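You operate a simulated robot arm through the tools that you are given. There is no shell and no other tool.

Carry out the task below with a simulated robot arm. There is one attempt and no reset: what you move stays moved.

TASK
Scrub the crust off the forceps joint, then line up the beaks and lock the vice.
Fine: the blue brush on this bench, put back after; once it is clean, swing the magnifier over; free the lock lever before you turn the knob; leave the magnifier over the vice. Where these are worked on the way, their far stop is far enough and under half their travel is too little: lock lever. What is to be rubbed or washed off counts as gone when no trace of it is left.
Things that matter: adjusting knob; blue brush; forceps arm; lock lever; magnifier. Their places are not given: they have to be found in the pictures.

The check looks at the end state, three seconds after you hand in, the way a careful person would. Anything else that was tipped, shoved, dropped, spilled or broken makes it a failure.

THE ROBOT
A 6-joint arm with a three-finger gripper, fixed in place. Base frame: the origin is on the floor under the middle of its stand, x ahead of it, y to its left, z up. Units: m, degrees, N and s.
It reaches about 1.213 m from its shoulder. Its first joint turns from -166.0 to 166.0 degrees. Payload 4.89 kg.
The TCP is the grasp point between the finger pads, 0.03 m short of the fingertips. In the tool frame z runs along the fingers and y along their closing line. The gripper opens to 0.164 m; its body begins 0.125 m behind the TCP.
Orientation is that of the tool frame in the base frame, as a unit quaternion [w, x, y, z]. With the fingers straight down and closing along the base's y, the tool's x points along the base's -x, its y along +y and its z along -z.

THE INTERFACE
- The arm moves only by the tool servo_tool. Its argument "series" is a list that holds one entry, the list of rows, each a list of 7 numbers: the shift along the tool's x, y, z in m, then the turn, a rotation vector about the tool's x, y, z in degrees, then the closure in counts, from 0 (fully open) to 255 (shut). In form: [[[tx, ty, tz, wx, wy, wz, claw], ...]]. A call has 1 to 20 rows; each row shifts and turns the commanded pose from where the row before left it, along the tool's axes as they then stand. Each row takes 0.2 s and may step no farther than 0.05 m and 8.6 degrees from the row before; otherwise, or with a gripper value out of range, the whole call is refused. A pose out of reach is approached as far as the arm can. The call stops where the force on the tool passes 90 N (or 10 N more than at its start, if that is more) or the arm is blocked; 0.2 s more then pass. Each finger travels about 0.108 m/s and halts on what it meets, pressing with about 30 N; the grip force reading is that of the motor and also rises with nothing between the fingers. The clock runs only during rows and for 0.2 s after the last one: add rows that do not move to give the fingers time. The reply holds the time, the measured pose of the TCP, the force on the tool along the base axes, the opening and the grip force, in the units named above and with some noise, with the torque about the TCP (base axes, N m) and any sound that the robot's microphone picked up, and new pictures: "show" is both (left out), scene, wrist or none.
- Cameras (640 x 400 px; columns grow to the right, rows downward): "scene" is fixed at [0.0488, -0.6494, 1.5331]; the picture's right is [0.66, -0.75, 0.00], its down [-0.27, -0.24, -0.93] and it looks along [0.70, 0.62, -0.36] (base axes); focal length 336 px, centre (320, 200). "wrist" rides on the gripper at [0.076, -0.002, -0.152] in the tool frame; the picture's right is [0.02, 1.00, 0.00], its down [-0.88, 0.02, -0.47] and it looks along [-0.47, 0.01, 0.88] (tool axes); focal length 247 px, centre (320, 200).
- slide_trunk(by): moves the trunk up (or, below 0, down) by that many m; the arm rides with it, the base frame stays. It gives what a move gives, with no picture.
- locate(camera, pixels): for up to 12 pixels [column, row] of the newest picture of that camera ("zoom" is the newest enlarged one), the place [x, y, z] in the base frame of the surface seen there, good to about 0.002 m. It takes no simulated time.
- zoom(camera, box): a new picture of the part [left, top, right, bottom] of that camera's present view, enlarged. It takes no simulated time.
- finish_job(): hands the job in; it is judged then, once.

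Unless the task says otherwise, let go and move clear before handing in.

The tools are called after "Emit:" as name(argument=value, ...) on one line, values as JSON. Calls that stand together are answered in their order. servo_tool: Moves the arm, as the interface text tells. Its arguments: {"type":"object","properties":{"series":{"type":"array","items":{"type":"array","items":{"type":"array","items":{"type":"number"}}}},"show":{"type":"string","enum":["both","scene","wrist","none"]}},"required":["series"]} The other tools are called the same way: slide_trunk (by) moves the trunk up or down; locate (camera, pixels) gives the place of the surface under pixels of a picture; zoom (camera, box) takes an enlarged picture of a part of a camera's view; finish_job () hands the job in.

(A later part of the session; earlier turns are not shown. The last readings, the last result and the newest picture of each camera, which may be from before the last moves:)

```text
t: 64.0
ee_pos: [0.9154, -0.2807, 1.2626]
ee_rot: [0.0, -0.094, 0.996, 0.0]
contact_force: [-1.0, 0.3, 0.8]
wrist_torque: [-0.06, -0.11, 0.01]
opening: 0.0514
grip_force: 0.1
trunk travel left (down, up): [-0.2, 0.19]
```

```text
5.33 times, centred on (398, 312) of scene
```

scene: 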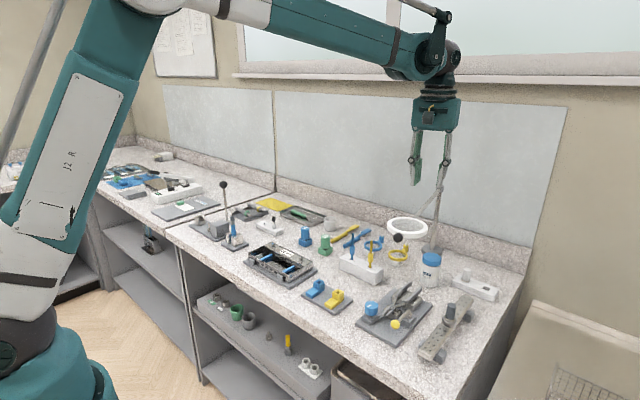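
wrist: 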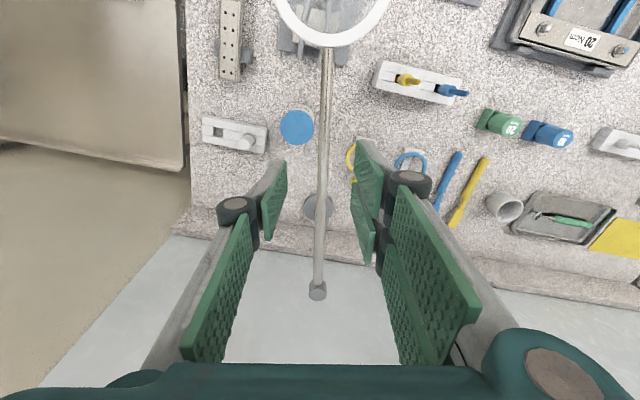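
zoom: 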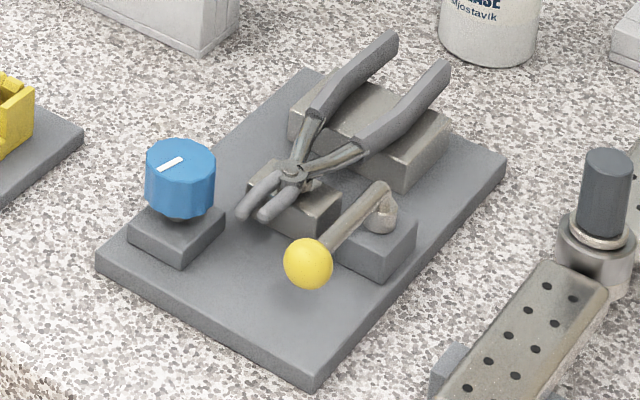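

The lever is an L-rod on a vertical pivot at (0.715,-0.354), ball radius ≈0.011 at (0.645,-0.355,0.968). I'll back the gripper off over the ring, undo the yaw, then tilt it ~30° so its body stays clear of the magnifier.

Emit:
servo_tool(series=[[[0, 0, 0, 0, 0, 5.4, 175], [0, 0, 0, 0, 0, 5.4, 175], [0.0415, -0.005, 0, 0, 0, 0, 200], [0.0415, -0.005, 0, 0, 0, 0, 230], [0.0415, -0.005, 0, 0, 0, 0, 255], [0.0415, -0.005, 0, 0, 0, 0, 255], [0.0415, -0.005, 0, 0, 0, 0, 255], [0.0415, -0.005, 0, 0, 0, 0, 255], [0.0415, -0.005, 0, 0, 0, 0, 255], [0.0415, -0.005, 0, 0, 0, 0, 255], [0.0415, -0.005, 0, 0, 0, 0, 255], [0.0415, -0.005, 0, 0, 0, 0, 255], [0, 0, 0, 0, -7.5, 0, 255], [0, 0, 0, 0, -7.5, 0, 255], [0, 0, 0, 0, -7.5, 0, 255], [0, 0, 0, 0, -7.5, 0, 255], [0, 0, 0, 0, 0, 0, 255]]], show="both")

Emit:
zoom(camera="wrist", box=[220, 100, 420, 250])

```text
t: 67.6
ee_pos: [0.5133, -0.3218, 1.2639]
ee_rot: [0.259, -0.013, 0.966, 0.003]
contact_force: [1.1, 0.7, 0.8]
wrist_torque: [-0.05, 0.04, -0.01]
opening: 0.0
grip_force: 30.1
trunk travel left (down, up): [-0.2, 0.19]
```

scene: 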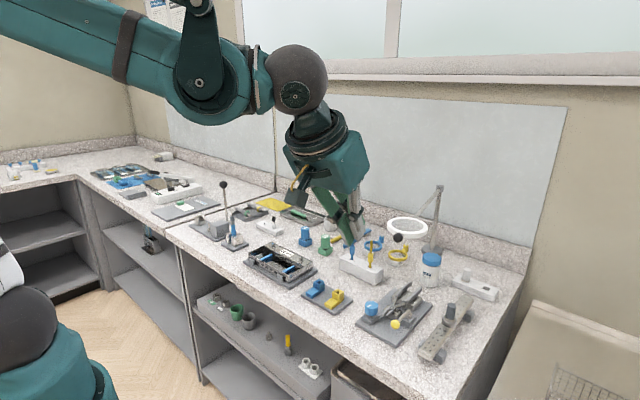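
wrist: 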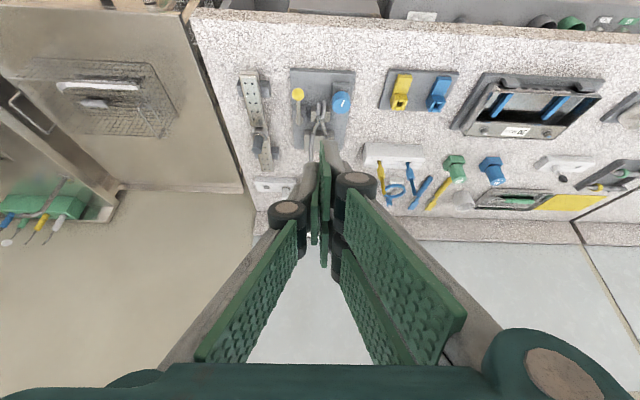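

```text
2.67 times, centred on (320, 175) of wrist
```

zoom: 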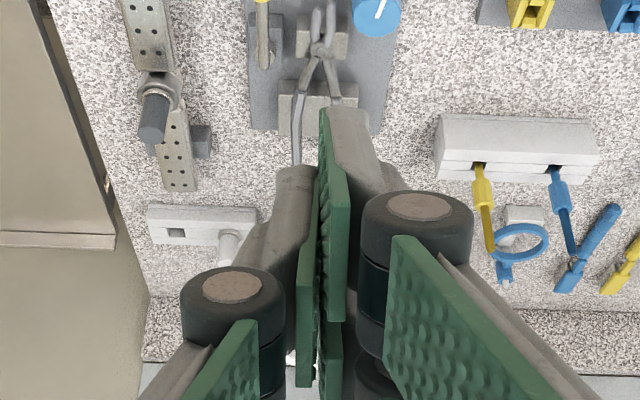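

The tilt is right (fingers pointing forward-down 30°). I'll open the fingers to ~0.036 m and move to a staging pose in front of and above the lever ball to look.

Emit:
servo_tool(series=[[[0.01105, -0.0055, 0.0348, 0, 0, 0, 198], [0.01105, -0.0055, 0.0348, 0, 0, 0, 198], [0.01105, -0.0055, 0.0348, 0, 0, 0, 198], [0.01105, -0.0055, 0.0348, 0, 0, 0, 198], [0.01105, -0.0055, 0.0348, 0, 0, 0, 198], [0.01105, -0.0055, 0.0348, 0, 0, 0, 198], [0, 0, 0, 0, 0, 0, 198]]], show="both")

Emit:
zoom(camera="wrist", box=[240, 60, 440, 260])

Emit:
zoom(camera="scene", box=[330, 190, 450, 340])

```text
t: 69.2
ee_pos: [0.5506, -0.365, 1.0479]
ee_rot: [0.259, -0.001, 0.966, 0.0]
contact_force: [0.4, 0.0, -0.6]
wrist_torque: [0.05, 0.03, 0.05]
opening: 0.0369
grip_force: 0.0
trunk travel left (down, up): [-0.2, 0.19]
```

scene: 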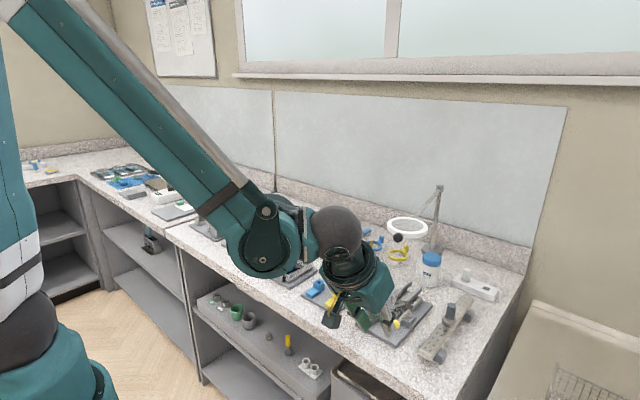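
wrist: 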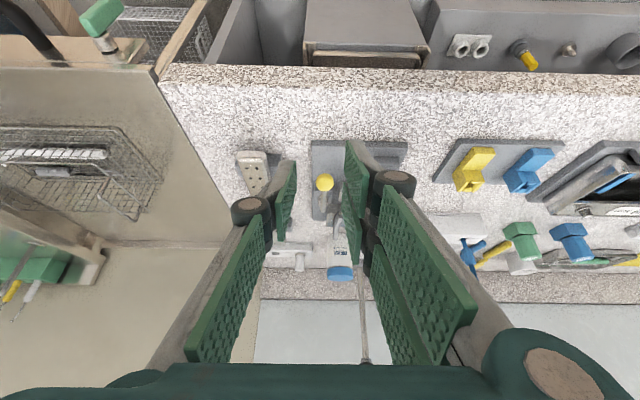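

```text
2.00 times, centred on (340, 160) of wrist
```

zoom: 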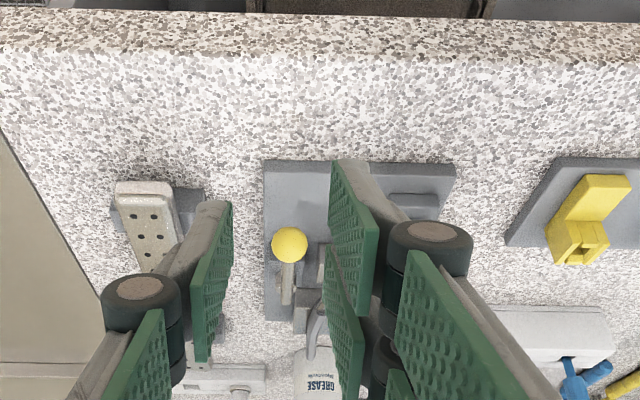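

```text
2.67 times, centred on (390, 265) of scene
```

zoom: 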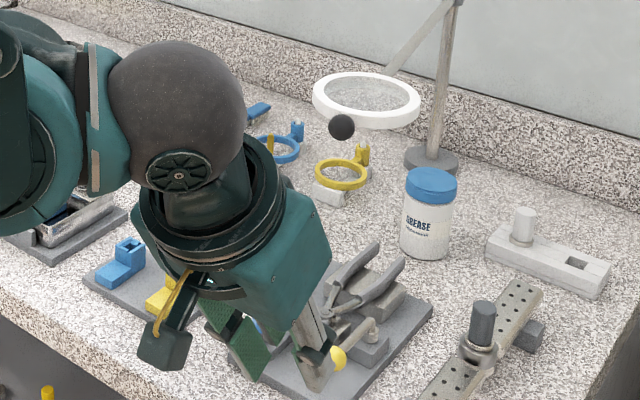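

The ball is visible at zoom (290,245), slightly right of the pad midline. I'll locate it and nearby edges precisely.

Emit:
locate(camera="wrist", pixels=[[325, 182], [317, 182], [333, 182], [325, 174], [325, 191], [324, 203], [283, 165], [349, 145], [262, 160], [340, 225], [253, 155]])

Emit:
servo_tool(series=[[[0, 0, 0, 0, 0, 0, 198]]], show="none")

```text
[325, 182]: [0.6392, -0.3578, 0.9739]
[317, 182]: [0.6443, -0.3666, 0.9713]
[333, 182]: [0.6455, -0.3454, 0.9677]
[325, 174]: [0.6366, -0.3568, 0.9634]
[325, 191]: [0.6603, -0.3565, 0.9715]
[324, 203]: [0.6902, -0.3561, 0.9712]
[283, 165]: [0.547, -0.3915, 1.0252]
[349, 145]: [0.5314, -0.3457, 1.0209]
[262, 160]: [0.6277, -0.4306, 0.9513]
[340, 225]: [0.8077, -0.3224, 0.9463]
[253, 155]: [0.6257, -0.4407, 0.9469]
```

```text
t: 69.6
ee_pos: [0.5498, -0.3647, 1.0475]
ee_rot: [0.259, 0.0, 0.966, 0.0]
contact_force: [1.0, -0.1, 0.4]
wrist_torque: [0.01, 0.01, 0.02]
opening: 0.0365
grip_force: 0.0
trunk travel left (down, up): [-0.2, 0.19]
```

Ball centre ≈(0.6475,-0.356,0.966). I need to know how close the perforated bar is to the lever's possible outward swing, so I'll locate its edges.

Emit:
zoom(camera="scene", box=[400, 280, 490, 370])

Emit:
locate(camera="scene", pixels=[[437, 334], [430, 345], [424, 354], [441, 345], [458, 318], [464, 305], [470, 297], [449, 318], [445, 328], [420, 347], [432, 333]])

```text
4.44 times, centred on (445, 325) of scene
```

zoom: 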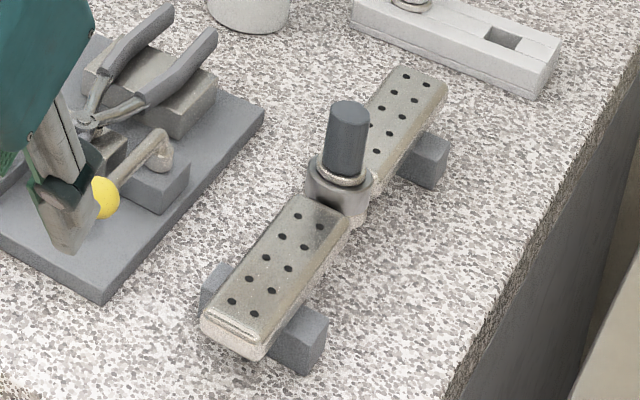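

```text
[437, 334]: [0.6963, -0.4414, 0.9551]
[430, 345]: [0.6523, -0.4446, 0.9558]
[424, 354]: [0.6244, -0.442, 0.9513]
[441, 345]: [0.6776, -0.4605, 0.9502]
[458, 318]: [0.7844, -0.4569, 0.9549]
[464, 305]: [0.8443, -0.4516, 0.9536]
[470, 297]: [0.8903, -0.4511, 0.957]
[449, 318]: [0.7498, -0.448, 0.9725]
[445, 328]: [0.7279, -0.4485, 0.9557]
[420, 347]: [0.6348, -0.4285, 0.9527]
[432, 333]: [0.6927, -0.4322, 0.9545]
```

The bar's near edge is at y≈-0.428, so the lever has room to swing outward ~60°. I'll close the fingers, shift to the +y side of the ball, and go in between ball and beaks to push it outward (−y).

Emit:
servo_tool(series=[[[0, 0.019, 0, 0, 0, 0, 255], [0, 0.019, 0, 0, 0, 0, 255], [-0.0094, 0, 0.02465, 0, 0, 0, 255], [-0.0094, 0, 0.02465, 0, 0, 0, 255], [-0.0047, 0, 0.0123, 0, 0, 0, 255], [0, 0, 0, 0, 0, 0, 255]]], show="both")

Emit:
zoom(camera="wrist", box=[260, 80, 400, 240])

Emit:
zoom(camera="scene", box=[350, 260, 430, 350])

```text
t: 71.0
ee_pos: [0.5987, -0.3263, 1.0047]
ee_rot: [0.258, -0.001, 0.966, 0.001]
contact_force: [0.4, 0.5, 0.1]
wrist_torque: [0.06, 0.06, 0.02]
opening: 0.0002
grip_force: 29.8
trunk travel left (down, up): [-0.2, 0.19]
```

scene: 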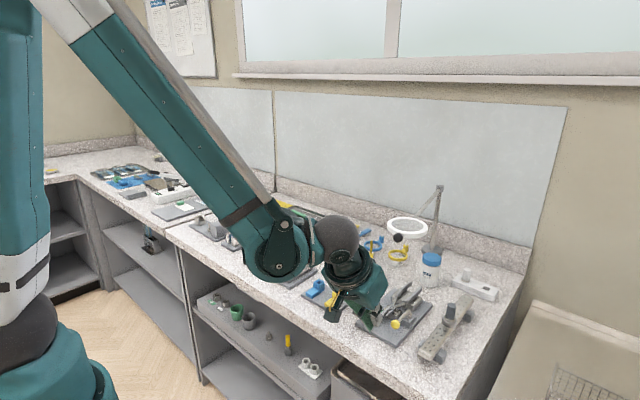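
wrist: 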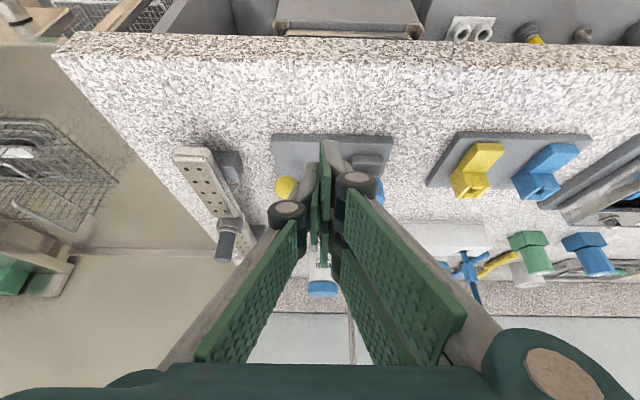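

```text
2.50 times, centred on (330, 160) of wrist
```

zoom: 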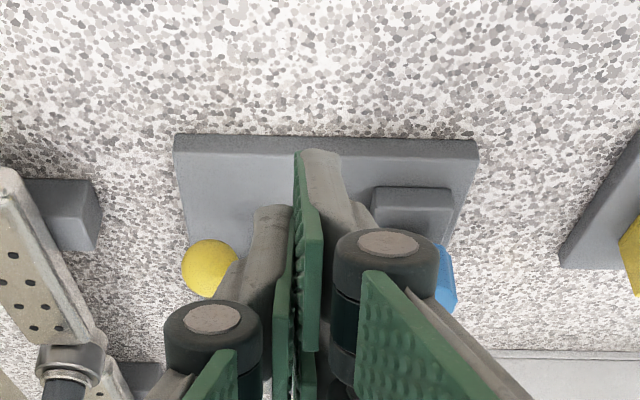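

```text
4.44 times, centred on (390, 305) of scene
```

zoom: 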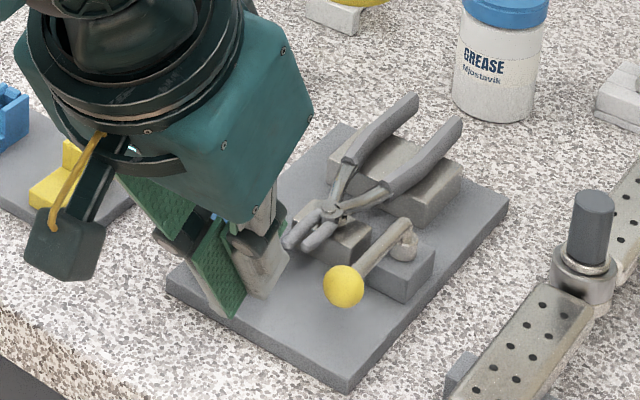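

The closed fingers are on the +y side of the ball and clear of the knob. Moving in the last bit beside the ball.

Emit:
servo_tool(series=[[[-0.0057, 0, 0.0124, 0, 0, 0, 255], [-0.0057, 0, 0.0124, 0, 0, 0, 255], [-0.0057, 0, 0.0124, 0, 0, 0, 255], [0, 0, 0, 0, 0, 0, 255]]], show="both")

Emit:
zoom(camera="scene", box=[360, 270, 420, 340])

Emit:
zoom(camera="wrist", box=[260, 80, 400, 240])

```text
t: 72.0
ee_pos: [0.6347, -0.3266, 0.9817]
ee_rot: [0.259, 0.0, 0.966, 0.0]
contact_force: [-0.3, -0.4, -0.2]
wrist_torque: [0.05, 0.06, 0.03]
opening: 0.0001
grip_force: 30.2
trunk travel left (down, up): [-0.2, 0.19]
```

scene: 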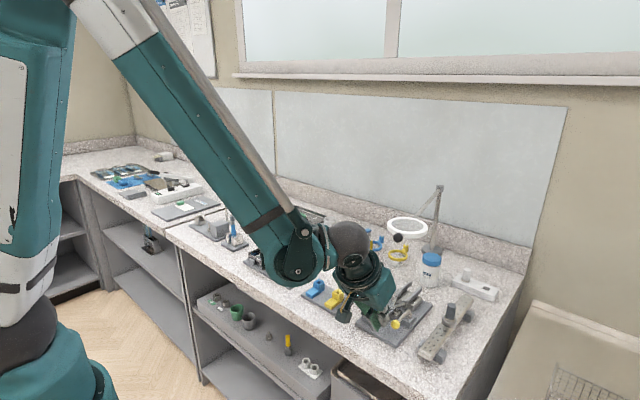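
wrist: 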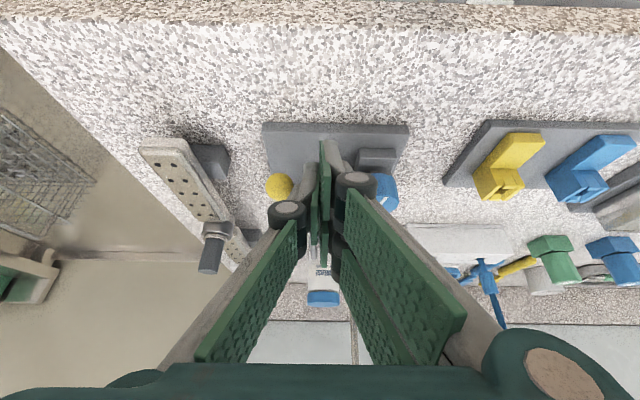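

```text
5.71 times, centred on (390, 305) of scene
```

zoom: 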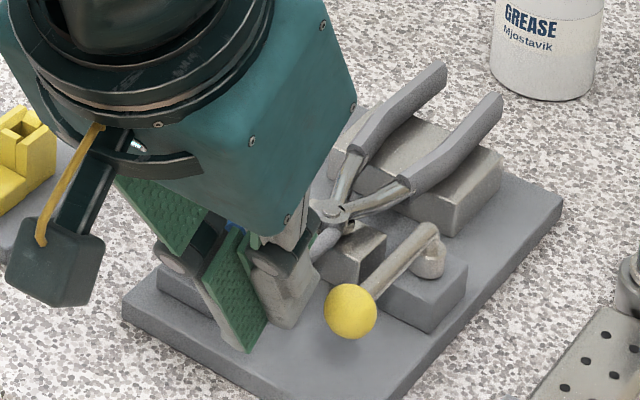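

```text
2.50 times, centred on (330, 160) of wrist
```

zoom: 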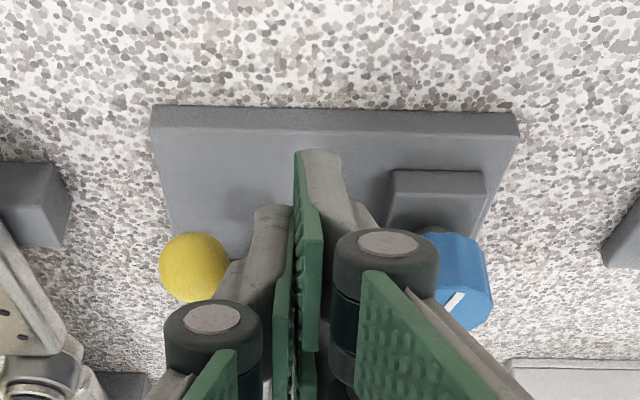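

The fingers sit right beside the ball. I'll push gently outward (−y) and watch the force.

Emit:
servo_tool(series=[[[0, -0.004, 0, 0, 0, 0, 255], [0, -0.004, 0, 0, 0, 0, 255], [0, -0.004, 0, 0, 0, 0, 255], [0, -0.004, 0, 0, 0, 0, 255], [0, 0, 0, 0, 0, 0, 255]]], show="scene")

Emit:
zoom(camera="scene", box=[360, 270, 420, 340])

```text
t: 73.2
ee_pos: [0.6349, -0.343, 0.9831]
ee_rot: [0.258, -0.001, 0.966, 0.0]
contact_force: [0.3, -0.9, -0.3]
wrist_torque: [-0.03, -0.01, -0.01]
opening: 0.0
grip_force: 30.3
trunk travel left (down, up): [-0.2, 0.19]
```

scene: 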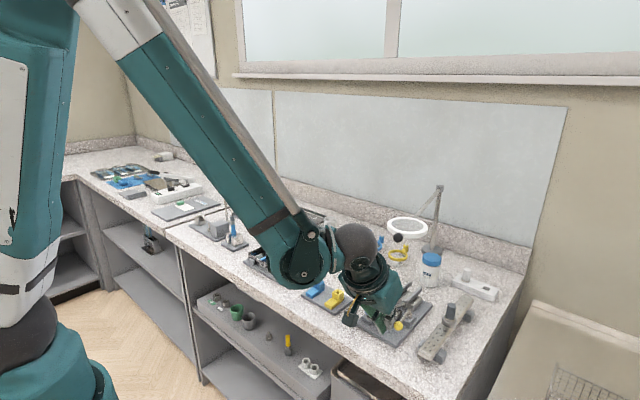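

```text
5.71 times, centred on (390, 305) of scene
```

zoom: 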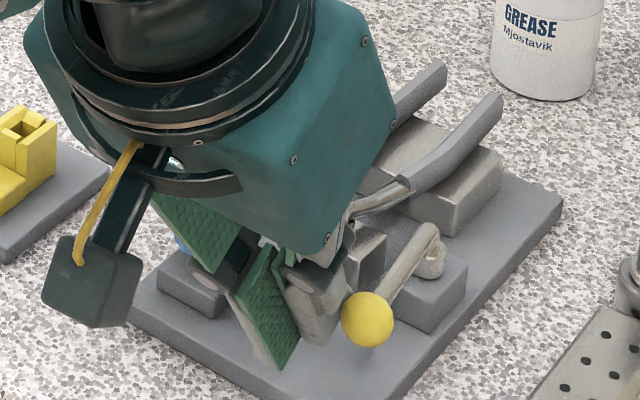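

The ball moved outward freely with almost no force, so −y is the right direction. I'll continue the push along the arc to about 30°, then check.

Emit:
servo_tool(series=[[[0.001, -0.0065, -0.0006, 0, 0, 0, 255], [0.001, -0.0065, -0.0006, 0, 0, 0, 255], [0.001, -0.0065, -0.0006, 0, 0, 0, 255], [0.001, -0.0065, -0.0006, 0, 0, 0, 255], [0, 0, 0, 0, 0, 0, 255]]], show="both")

Emit:
zoom(camera="scene", box=[360, 270, 420, 340])

Emit:
zoom(camera="wrist", box=[260, 80, 400, 240])

```text
t: 74.4
ee_pos: [0.6284, -0.3675, 0.9831]
ee_rot: [0.259, -0.002, 0.966, 0.0]
contact_force: [0.0, -0.2, 0.1]
wrist_torque: [0.01, 0.02, 0.01]
opening: 0.0
grip_force: 30.0
trunk travel left (down, up): [-0.2, 0.19]
```

scene: 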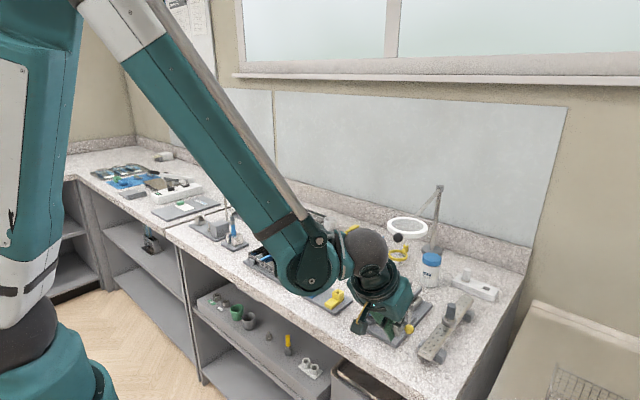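
wrist: 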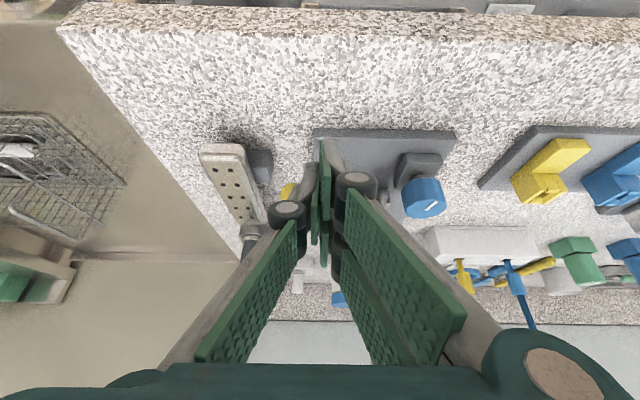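

```text
5.71 times, centred on (390, 305) of scene
```

zoom: 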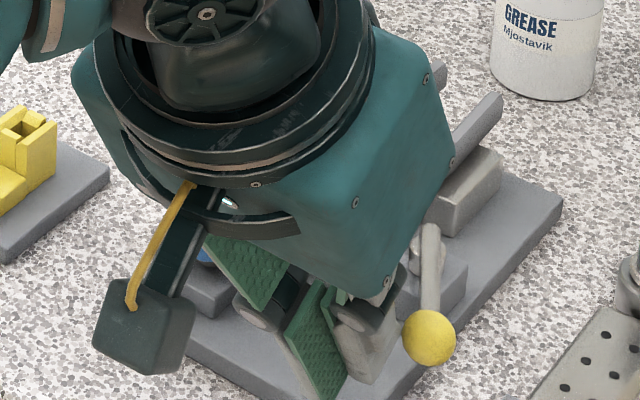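

```text
2.50 times, centred on (330, 160) of wrist
```

zoom: 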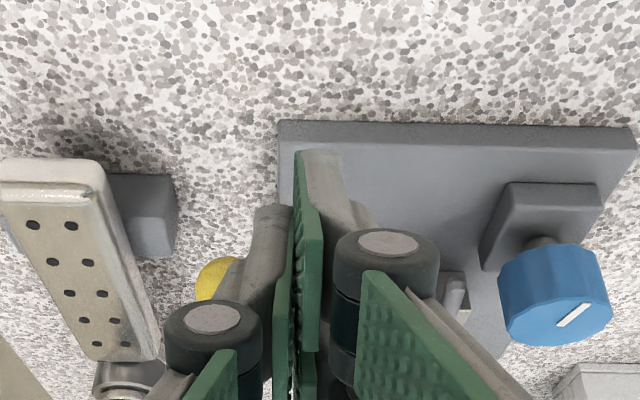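

The lever is at ~30° with no resistance. Continuing toward 45–60°, with a force check.

Emit:
servo_tool(series=[[[-0.0029, -0.0058, 0.0017, 0, 0, 0, 255], [-0.0029, -0.0058, 0.0017, 0, 0, 0, 255], [-0.0029, -0.0058, 0.0017, 0, 0, 0, 255], [0, 0, 0, 0, 0, 0, 255]]], show="scene")

Emit:
zoom(camera="scene", box=[370, 270, 440, 350])

```text
t: 75.4
ee_pos: [0.6385, -0.3859, 0.9832]
ee_rot: [0.259, -0.001, 0.966, 0.0]
contact_force: [-0.3, 0.9, 0.9]
wrist_torque: [-0.01, 0.02, 0.02]
opening: 0.0
grip_force: 30.2
trunk travel left (down, up): [-0.2, 0.19]
```

scene: 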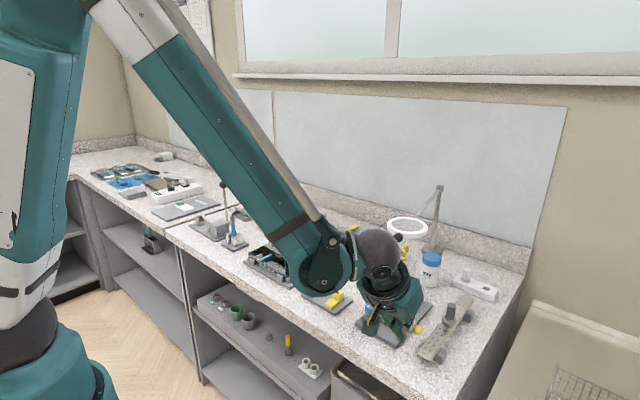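

```text
5.00 times, centred on (405, 310) of scene
```

zoom: 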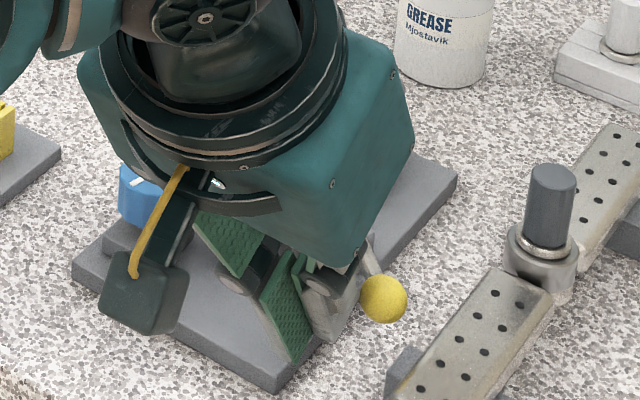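

Emit:
locate(camera="zoom", pixels=[[384, 299], [362, 299], [406, 299], [384, 280]])

Emit:
servo_tool(series=[[[-0.0036, -0.0043, 0.0021, 0, 0, 0, 255], [-0.0036, -0.0043, 0.0021, 0, 0, 0, 255], [-0.0036, -0.0043, 0.0021, 0, 0, 0, 255], [0, 0, 0, 0, 0, 0, 255]]], show="scene")

Emit:
zoom(camera="scene", box=[370, 270, 440, 350])

```text
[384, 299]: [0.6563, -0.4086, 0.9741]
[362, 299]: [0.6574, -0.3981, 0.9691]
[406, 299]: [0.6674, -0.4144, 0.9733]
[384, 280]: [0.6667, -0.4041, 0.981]
```

```text
t: 76.4
ee_pos: [0.6503, -0.3987, 0.9818]
ee_rot: [0.259, -0.001, 0.966, 0.0]
contact_force: [-0.3, 0.3, -1.2]
wrist_torque: [-0.03, -0.03, 0.02]
opening: 0.0
grip_force: 30.2
trunk travel left (down, up): [-0.2, 0.19]
```

scene: 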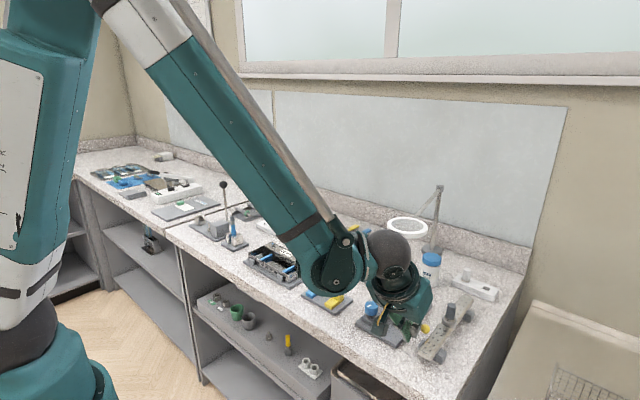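

```text
5.00 times, centred on (405, 310) of scene
```

zoom: 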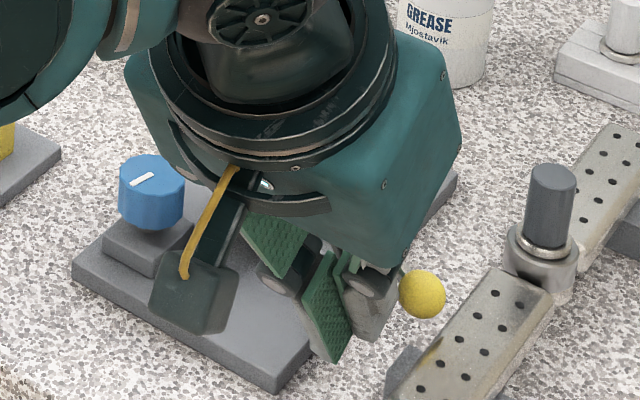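

The lever is near 58° and still free. I'll continue to find its far stop, in small steps.

Emit:
servo_tool(series=[[[-0.0046, -0.0033, 0.0027, 0, 0, 0, 255], [-0.0046, -0.0033, 0.0027, 0, 0, 0, 255], [-0.0046, -0.0033, 0.0027, 0, 0, 0, 255], [0, 0, 0, 0, 0, 0, 255]]], show="scene")

Emit:
zoom(camera="scene", box=[370, 270, 440, 350])

```text
t: 77.1
ee_pos: [0.6552, -0.4017, 0.982]
ee_rot: [0.256, -0.003, 0.967, 0.003]
contact_force: [-44.3, 28.2, 15.3]
wrist_torque: [0.24, 0.26, 0.17]
opening: 0.0
grip_force: 29.6
trunk travel left (down, up): [-0.2, 0.19]
stopped in row 3: the force on the tool passed its limit at 98 N (the readings are from after the stop); the commanded pose is now the measured one
```

scene: 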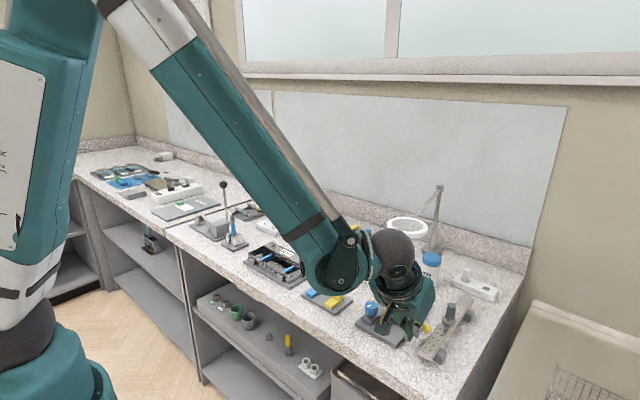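

```text
5.00 times, centred on (405, 310) of scene
```

zoom: 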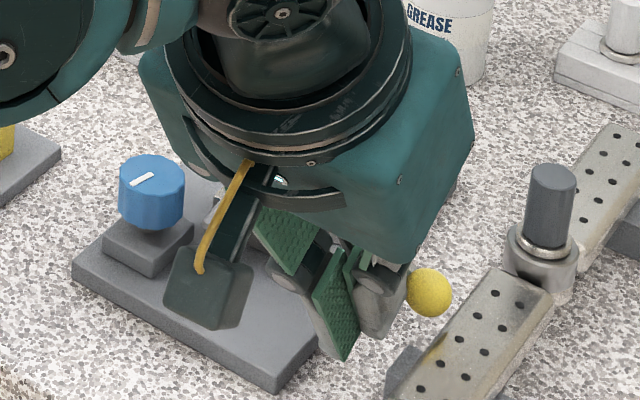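

The far stop was reached (force spike at ~62°). I'll back off the finger from the ball and lift away, then verify nothing else moved.

Emit:
servo_tool(series=[[[0.004, 0.003, -0.002, 0, 0, 0, 255], [0.004, 0.003, -0.004, 0, 0, 0, 255], [0, 0.004, -0.02, 0, 0, 0, 255], [0, 0, -0.04, 0, 0, 0, 255], [0, 0, -0.04, 0, 0, 0, 255], [0, 0, 0, 0, 0, 0, 255]]], show="both")

Emit:
zoom(camera="scene", box=[360, 265, 450, 355])

Emit:
zoom(camera="wrist", box=[240, 60, 440, 220])

```text
t: 78.5
ee_pos: [0.6013, -0.395, 1.0685]
ee_rot: [0.256, -0.002, 0.967, 0.002]
contact_force: [-1.1, 0.1, 1.1]
wrist_torque: [-0.08, -0.08, -0.05]
opening: 0.0
grip_force: 29.9
trunk travel left (down, up): [-0.2, 0.19]
```

scene: 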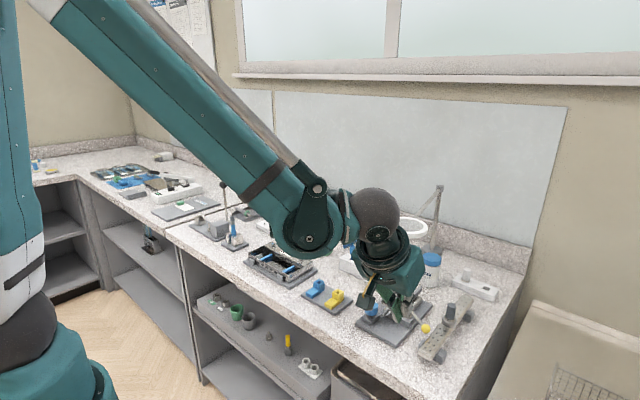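
wrist: 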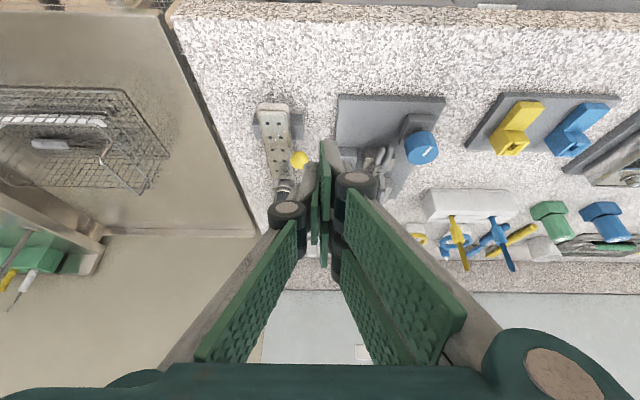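

```text
4.44 times, centred on (405, 310) of scene
```

zoom: 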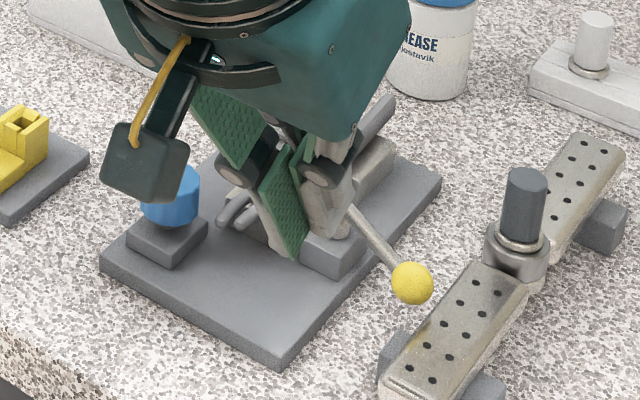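

```text
2.50 times, centred on (340, 140) of wrist
```

zoom: 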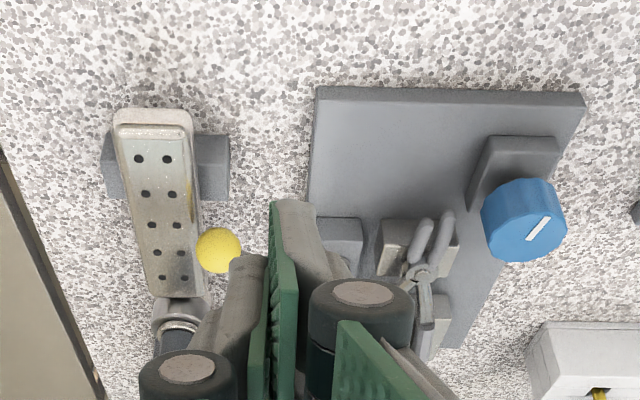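

The lever is swung fully outward and the plate hasn't moved. I'll retreat a bit, open the fingers, and get a clear view of the knob and beaks.

Emit:
servo_tool(series=[[[0, 0.02, -0.04, 0, 0, 0, 200], [0, 0.03, -0.03, 0, 0, 0, 160], [0, 0.03, -0.03, 0, 0, 0, 120], [0, 0.03, 0, 0, 0, 0, 120], [0, 0, 0, 0, 0, 0, 120]]], show="both")

Emit:
zoom(camera="scene", box=[355, 275, 435, 345])

Emit:
zoom(camera="wrist", box=[240, 80, 400, 200])

```text
t: 79.7
ee_pos: [0.5503, -0.2858, 1.157]
ee_rot: [0.256, -0.002, 0.967, 0.003]
contact_force: [-1.0, 0.1, 0.9]
wrist_torque: [-0.11, -0.05, -0.05]
opening: 0.0868
grip_force: 0.1
trunk travel left (down, up): [-0.2, 0.19]
```

scene: 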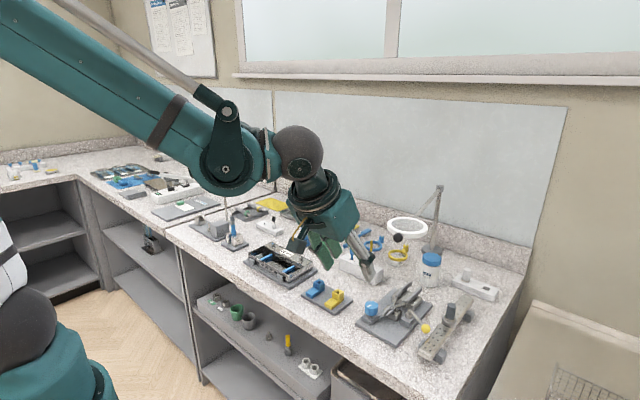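
wrist: 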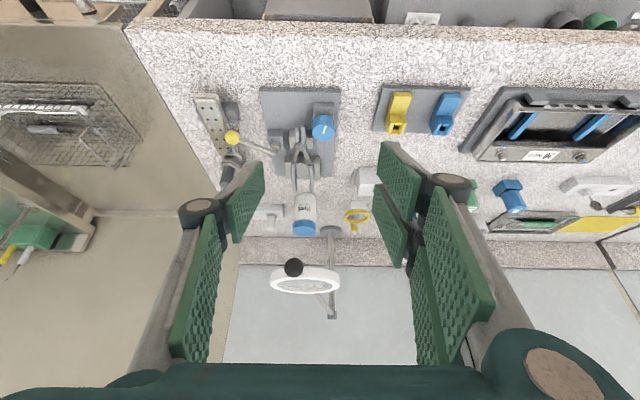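

```text
5.71 times, centred on (395, 310) of scene
```

zoom: 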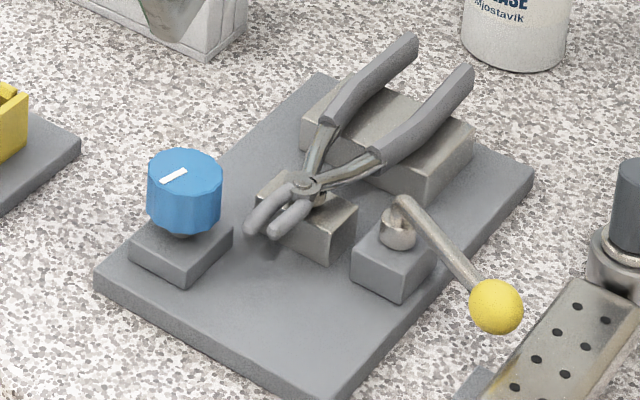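

```text
3.33 times, centred on (320, 140) of wrist
```

zoom: 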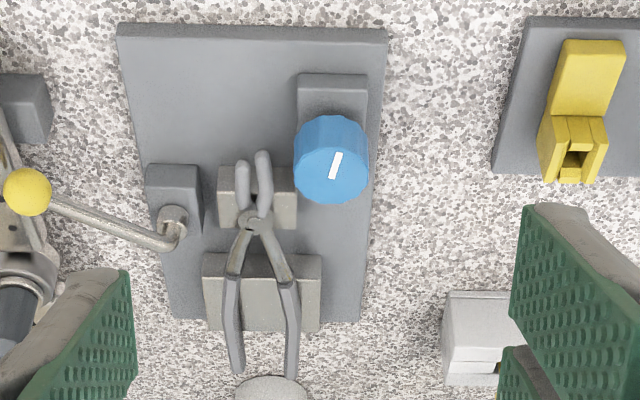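

Clear view: lever pointing outward, beaks at zoom (240–265,150–215). I'll zoom more on the beaks and the knob mark.

Emit:
zoom(camera="wrist", box=[280, 110, 350, 200])

Emit:
zoom(camera="scene", box=[376, 285, 416, 320])

```text
4.44 times, centred on (315, 155) of wrist
```

zoom: 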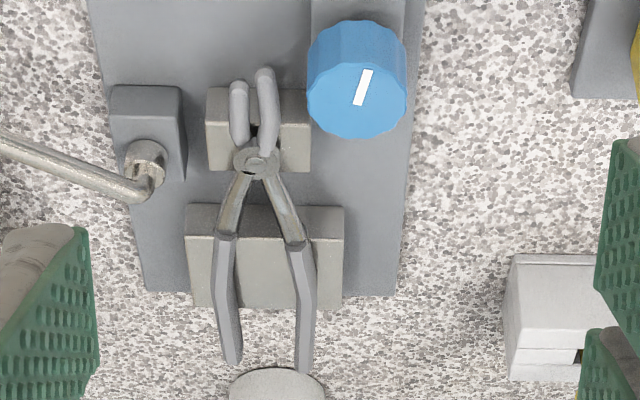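

```text
11.43 times, centred on (396, 302) of scene
```

zoom: 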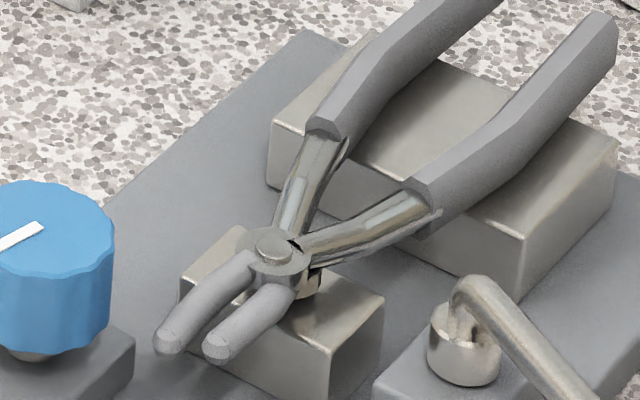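

I'll measure the geometry of both forceps halves (tips, joint, handle ends) and the knob mark.

Emit:
locate(camera="wrist", pixels=[[296.3, 130], [302.4, 127], [297.5, 138], [303, 138], [300.8, 146], [297.5, 154], [304.5, 154], [293.3, 170], [310.5, 170], [295.2, 190], [311.2, 192]])

Emit:
locate(camera="wrist", pixels=[[325.5, 171], [328.5, 178], [323, 120], [332, 130], [314, 130], [323, 139], [236, 138], [222, 138], [277, 146], [262, 143], [324, 131], [326.5, 125.5]])

Emit:
locate(camera="zoom", pixels=[[170, 340], [217, 350], [200, 300], [255, 315], [275, 245], [300, 200], [350, 240], [325, 130], [425, 190], [460, 20], [605, 40]])

```text
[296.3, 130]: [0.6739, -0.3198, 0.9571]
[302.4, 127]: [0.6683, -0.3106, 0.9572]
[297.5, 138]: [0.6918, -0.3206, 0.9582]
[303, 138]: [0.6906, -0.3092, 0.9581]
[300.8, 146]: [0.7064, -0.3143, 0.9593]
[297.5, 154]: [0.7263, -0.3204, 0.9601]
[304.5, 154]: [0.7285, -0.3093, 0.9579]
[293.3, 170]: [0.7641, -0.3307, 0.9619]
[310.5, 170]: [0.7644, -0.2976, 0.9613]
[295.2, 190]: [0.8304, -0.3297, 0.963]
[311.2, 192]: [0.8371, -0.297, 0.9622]
```

```text
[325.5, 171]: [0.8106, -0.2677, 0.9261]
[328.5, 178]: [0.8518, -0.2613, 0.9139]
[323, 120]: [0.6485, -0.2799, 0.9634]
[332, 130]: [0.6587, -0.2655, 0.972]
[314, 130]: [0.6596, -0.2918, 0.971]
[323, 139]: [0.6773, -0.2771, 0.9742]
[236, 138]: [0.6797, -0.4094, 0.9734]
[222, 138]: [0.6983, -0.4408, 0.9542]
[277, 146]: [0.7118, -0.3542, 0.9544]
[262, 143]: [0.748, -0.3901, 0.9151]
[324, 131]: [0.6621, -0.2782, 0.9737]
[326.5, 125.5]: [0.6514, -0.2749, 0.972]
```

```text
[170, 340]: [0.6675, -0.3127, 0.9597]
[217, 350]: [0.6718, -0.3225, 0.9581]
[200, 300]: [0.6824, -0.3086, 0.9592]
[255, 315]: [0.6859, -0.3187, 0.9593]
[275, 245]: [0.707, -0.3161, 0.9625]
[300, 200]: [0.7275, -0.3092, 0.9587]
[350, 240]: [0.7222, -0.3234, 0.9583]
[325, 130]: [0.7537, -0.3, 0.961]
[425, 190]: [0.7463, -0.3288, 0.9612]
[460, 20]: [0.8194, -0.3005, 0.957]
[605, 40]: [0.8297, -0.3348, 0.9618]
```

Beak tips: (0.667,-0.311) and (0.672,-0.3205); knob centre ≈(0.661,-0.279), top 0.973, mark pointing mostly −x. I'll stage the tilted gripper above the knob with a ~0.05 m opening.

Emit:
servo_tool(series=[[[-0.00045, 0.0017, 0.037, 0, 0, 0, 177], [-0.00045, 0.0017, 0.037, 0, 0, 0, 177], [-0.00045, 0.0017, 0.037, 0, 0, 0, 177], [-0.00045, 0.0017, 0.037, 0, 0, 0, 177], [0, 0, 0, 0, 0, 0, 177]]], show="both")

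Emit:
zoom(camera="wrist", box=[250, 100, 390, 220])

Emit:
zoom(camera="scene", box=[345, 265, 435, 345])

```text
t: 80.9
ee_pos: [0.6241, -0.2779, 1.0283]
ee_rot: [0.255, -0.002, 0.967, 0.002]
contact_force: [0.6, 0.3, -0.6]
wrist_torque: [0.05, 0.05, 0.04]
opening: 0.05
grip_force: 0.0
trunk travel left (down, up): [-0.2, 0.19]
```

scene: 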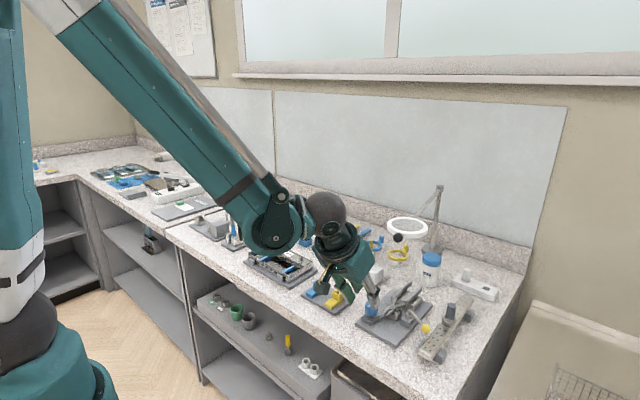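
wrist: 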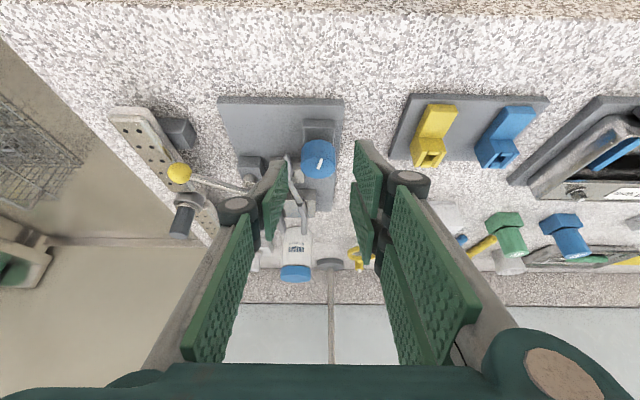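

```text
3.33 times, centred on (320, 160) of wrist
```

zoom: 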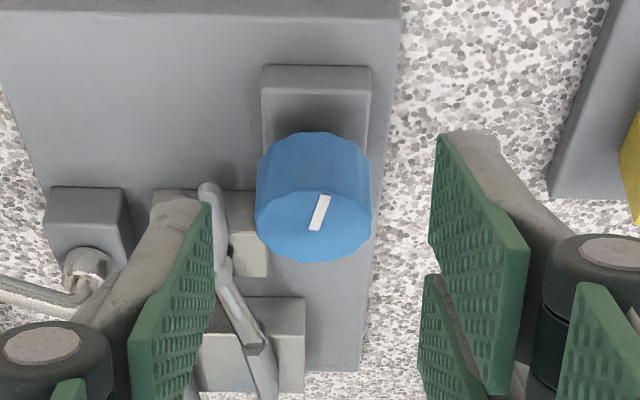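

```text
5.00 times, centred on (390, 305) of scene
```

zoom: 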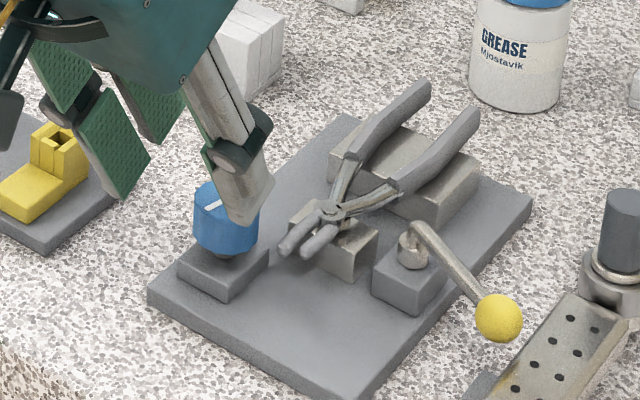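

The knob is centred between the pads. I'll narrow to ~0.042 m and descend along the tool axis to a shallow grip height, keeping above the beak.

Emit:
servo_tool(series=[[[0, 0, 0, 0, 0, 0, 190], [-0.0007, -0.0003, 0.0124, 0, 0, 0, 190], [-0.0007, -0.0003, 0.0124, 0, 0, 0, 190], [-0.0007, -0.0003, 0.0124, 0, 0, 0, 190], [-0.0007, -0.0003, 0.0123, 0, 0, 0, 190], [0, 0, 0, 0, 0, 0, 190]]], show="both")

Emit:
zoom(camera="wrist", box=[250, 100, 390, 220])

Emit:
zoom(camera="scene", box=[355, 275, 415, 335])

```text
t: 82.3
ee_pos: [0.6526, -0.2792, 0.9857]
ee_rot: [0.256, -0.001, 0.967, 0.002]
contact_force: [-0.1, -0.4, -0.3]
wrist_torque: [-0.01, -0.01, -0.01]
opening: 0.042
grip_force: 0.0
trunk travel left (down, up): [-0.2, 0.19]
```

scene: 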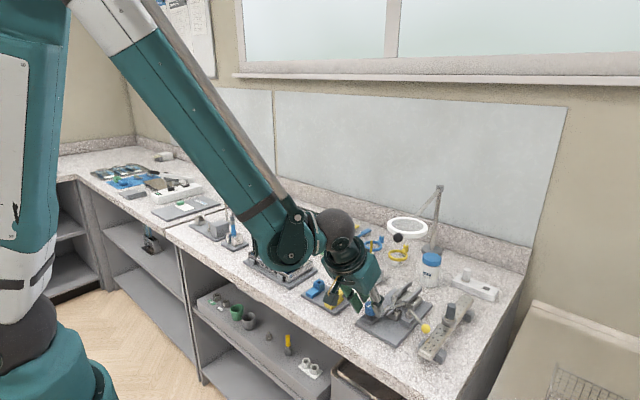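
wrist: 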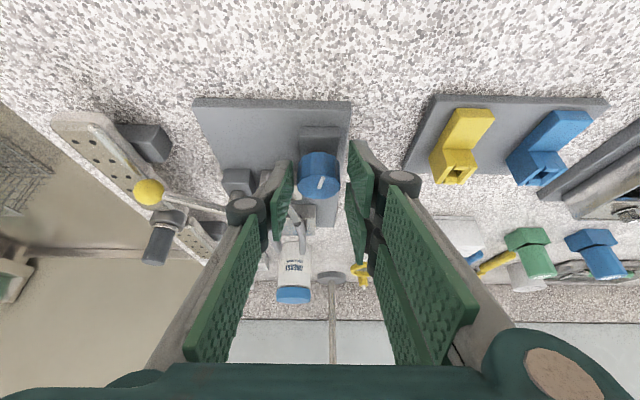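

```text
3.33 times, centred on (320, 160) of wrist
```

zoom: 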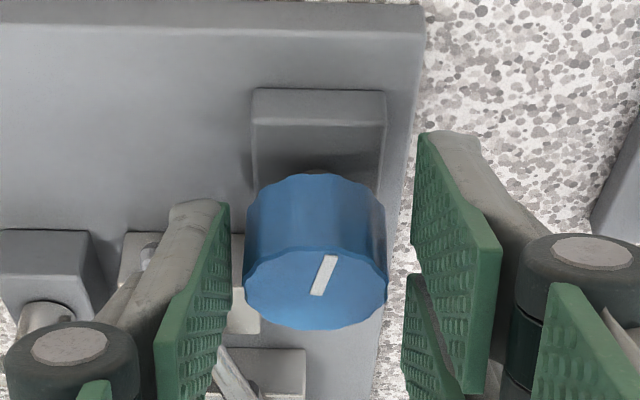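

```text
6.67 times, centred on (385, 305) of scene
```

zoom: 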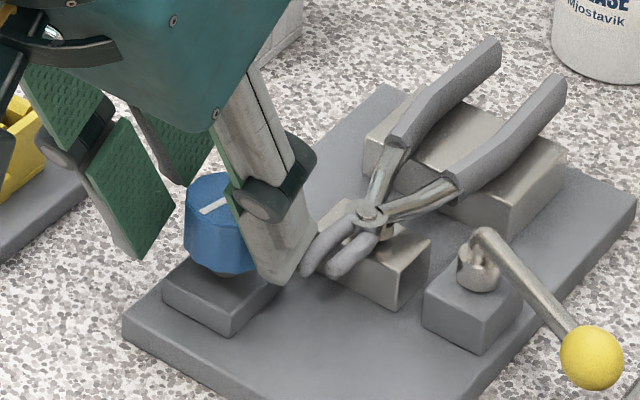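

Pads straddle the knob with no contact. I'll close to grip it and check the readings.

Emit:
servo_tool(series=[[[0, 0, 0, 0, 0, 0, 200], [0, 0, 0, 0, 0, 0, 215], [0, 0, 0, 0, 0, 0, 230], [0, 0, 0, 0, 0, 0, 230]]], show="both")

Emit:
zoom(camera="wrist", box=[250, 100, 390, 220])

Emit:
zoom(camera="scene", box=[355, 275, 415, 335])

```text
t: 83.3
ee_pos: [0.6527, -0.2794, 0.986]
ee_rot: [0.256, -0.001, 0.967, 0.002]
contact_force: [-1.6, -13.7, -2.2]
wrist_torque: [-0.74, 0.25, -0.14]
opening: 0.033
grip_force: 45.1
trunk travel left (down, up): [-0.2, 0.19]
```

scene: 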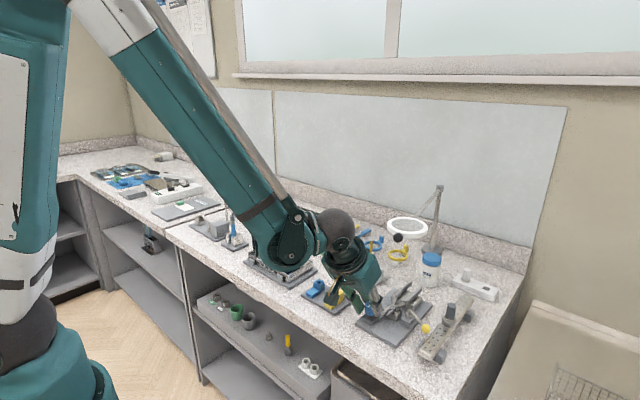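
wrist: 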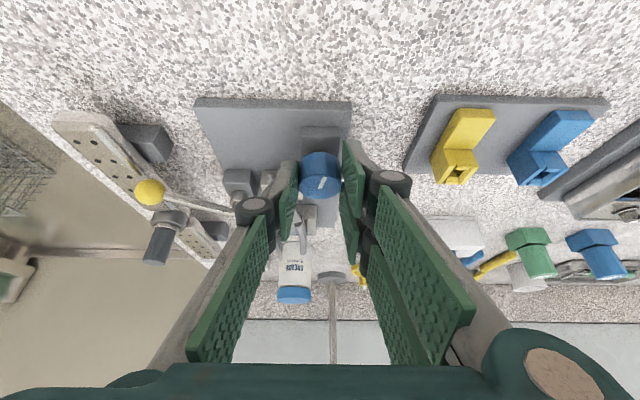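

```text
3.33 times, centred on (320, 160) of wrist
```

zoom: 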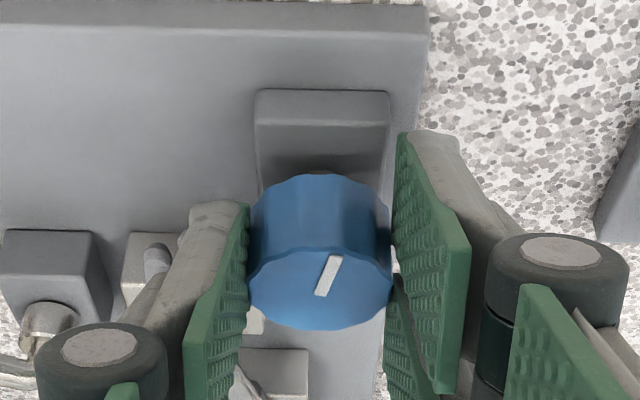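

```text
6.67 times, centred on (385, 305) of scene
```

zoom: 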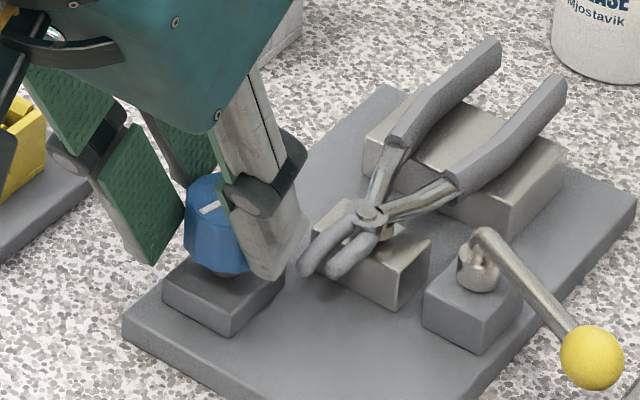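

Gripped (opening 0.033), with a −13.7 N side load, so the knob is slightly toward −y from my centre. I'll shift about 1 mm to relieve it.

Emit:
servo_tool(series=[[[0, -0.0008, 0, 0, 0, 0, 230], [0, 0, 0, 0, 0, 0, 230]]], show="none")

```text
t: 83.9
ee_pos: [0.6524, -0.2787, 0.9856]
ee_rot: [0.255, -0.001, 0.967, 0.002]
contact_force: [-1.2, -7.6, -1.3]
wrist_torque: [-0.42, 0.15, -0.11]
opening: 0.0325
grip_force: 44.9
trunk travel left (down, up): [-0.2, 0.19]
```

Emit:
servo_tool(series=[[[0, -0.0009, 0, 0, 0, 0, 230], [0, 0, 0, 0, 0, 0, 230]]], show="none")

```text
t: 84.5
ee_pos: [0.6527, -0.2795, 0.9863]
ee_rot: [0.255, -0.002, 0.967, 0.002]
contact_force: [-3.5, 8.2, -7.4]
wrist_torque: [0.11, -0.4, 0.08]
opening: 0.0328
grip_force: 45.1
trunk travel left (down, up): [-0.2, 0.19]
```

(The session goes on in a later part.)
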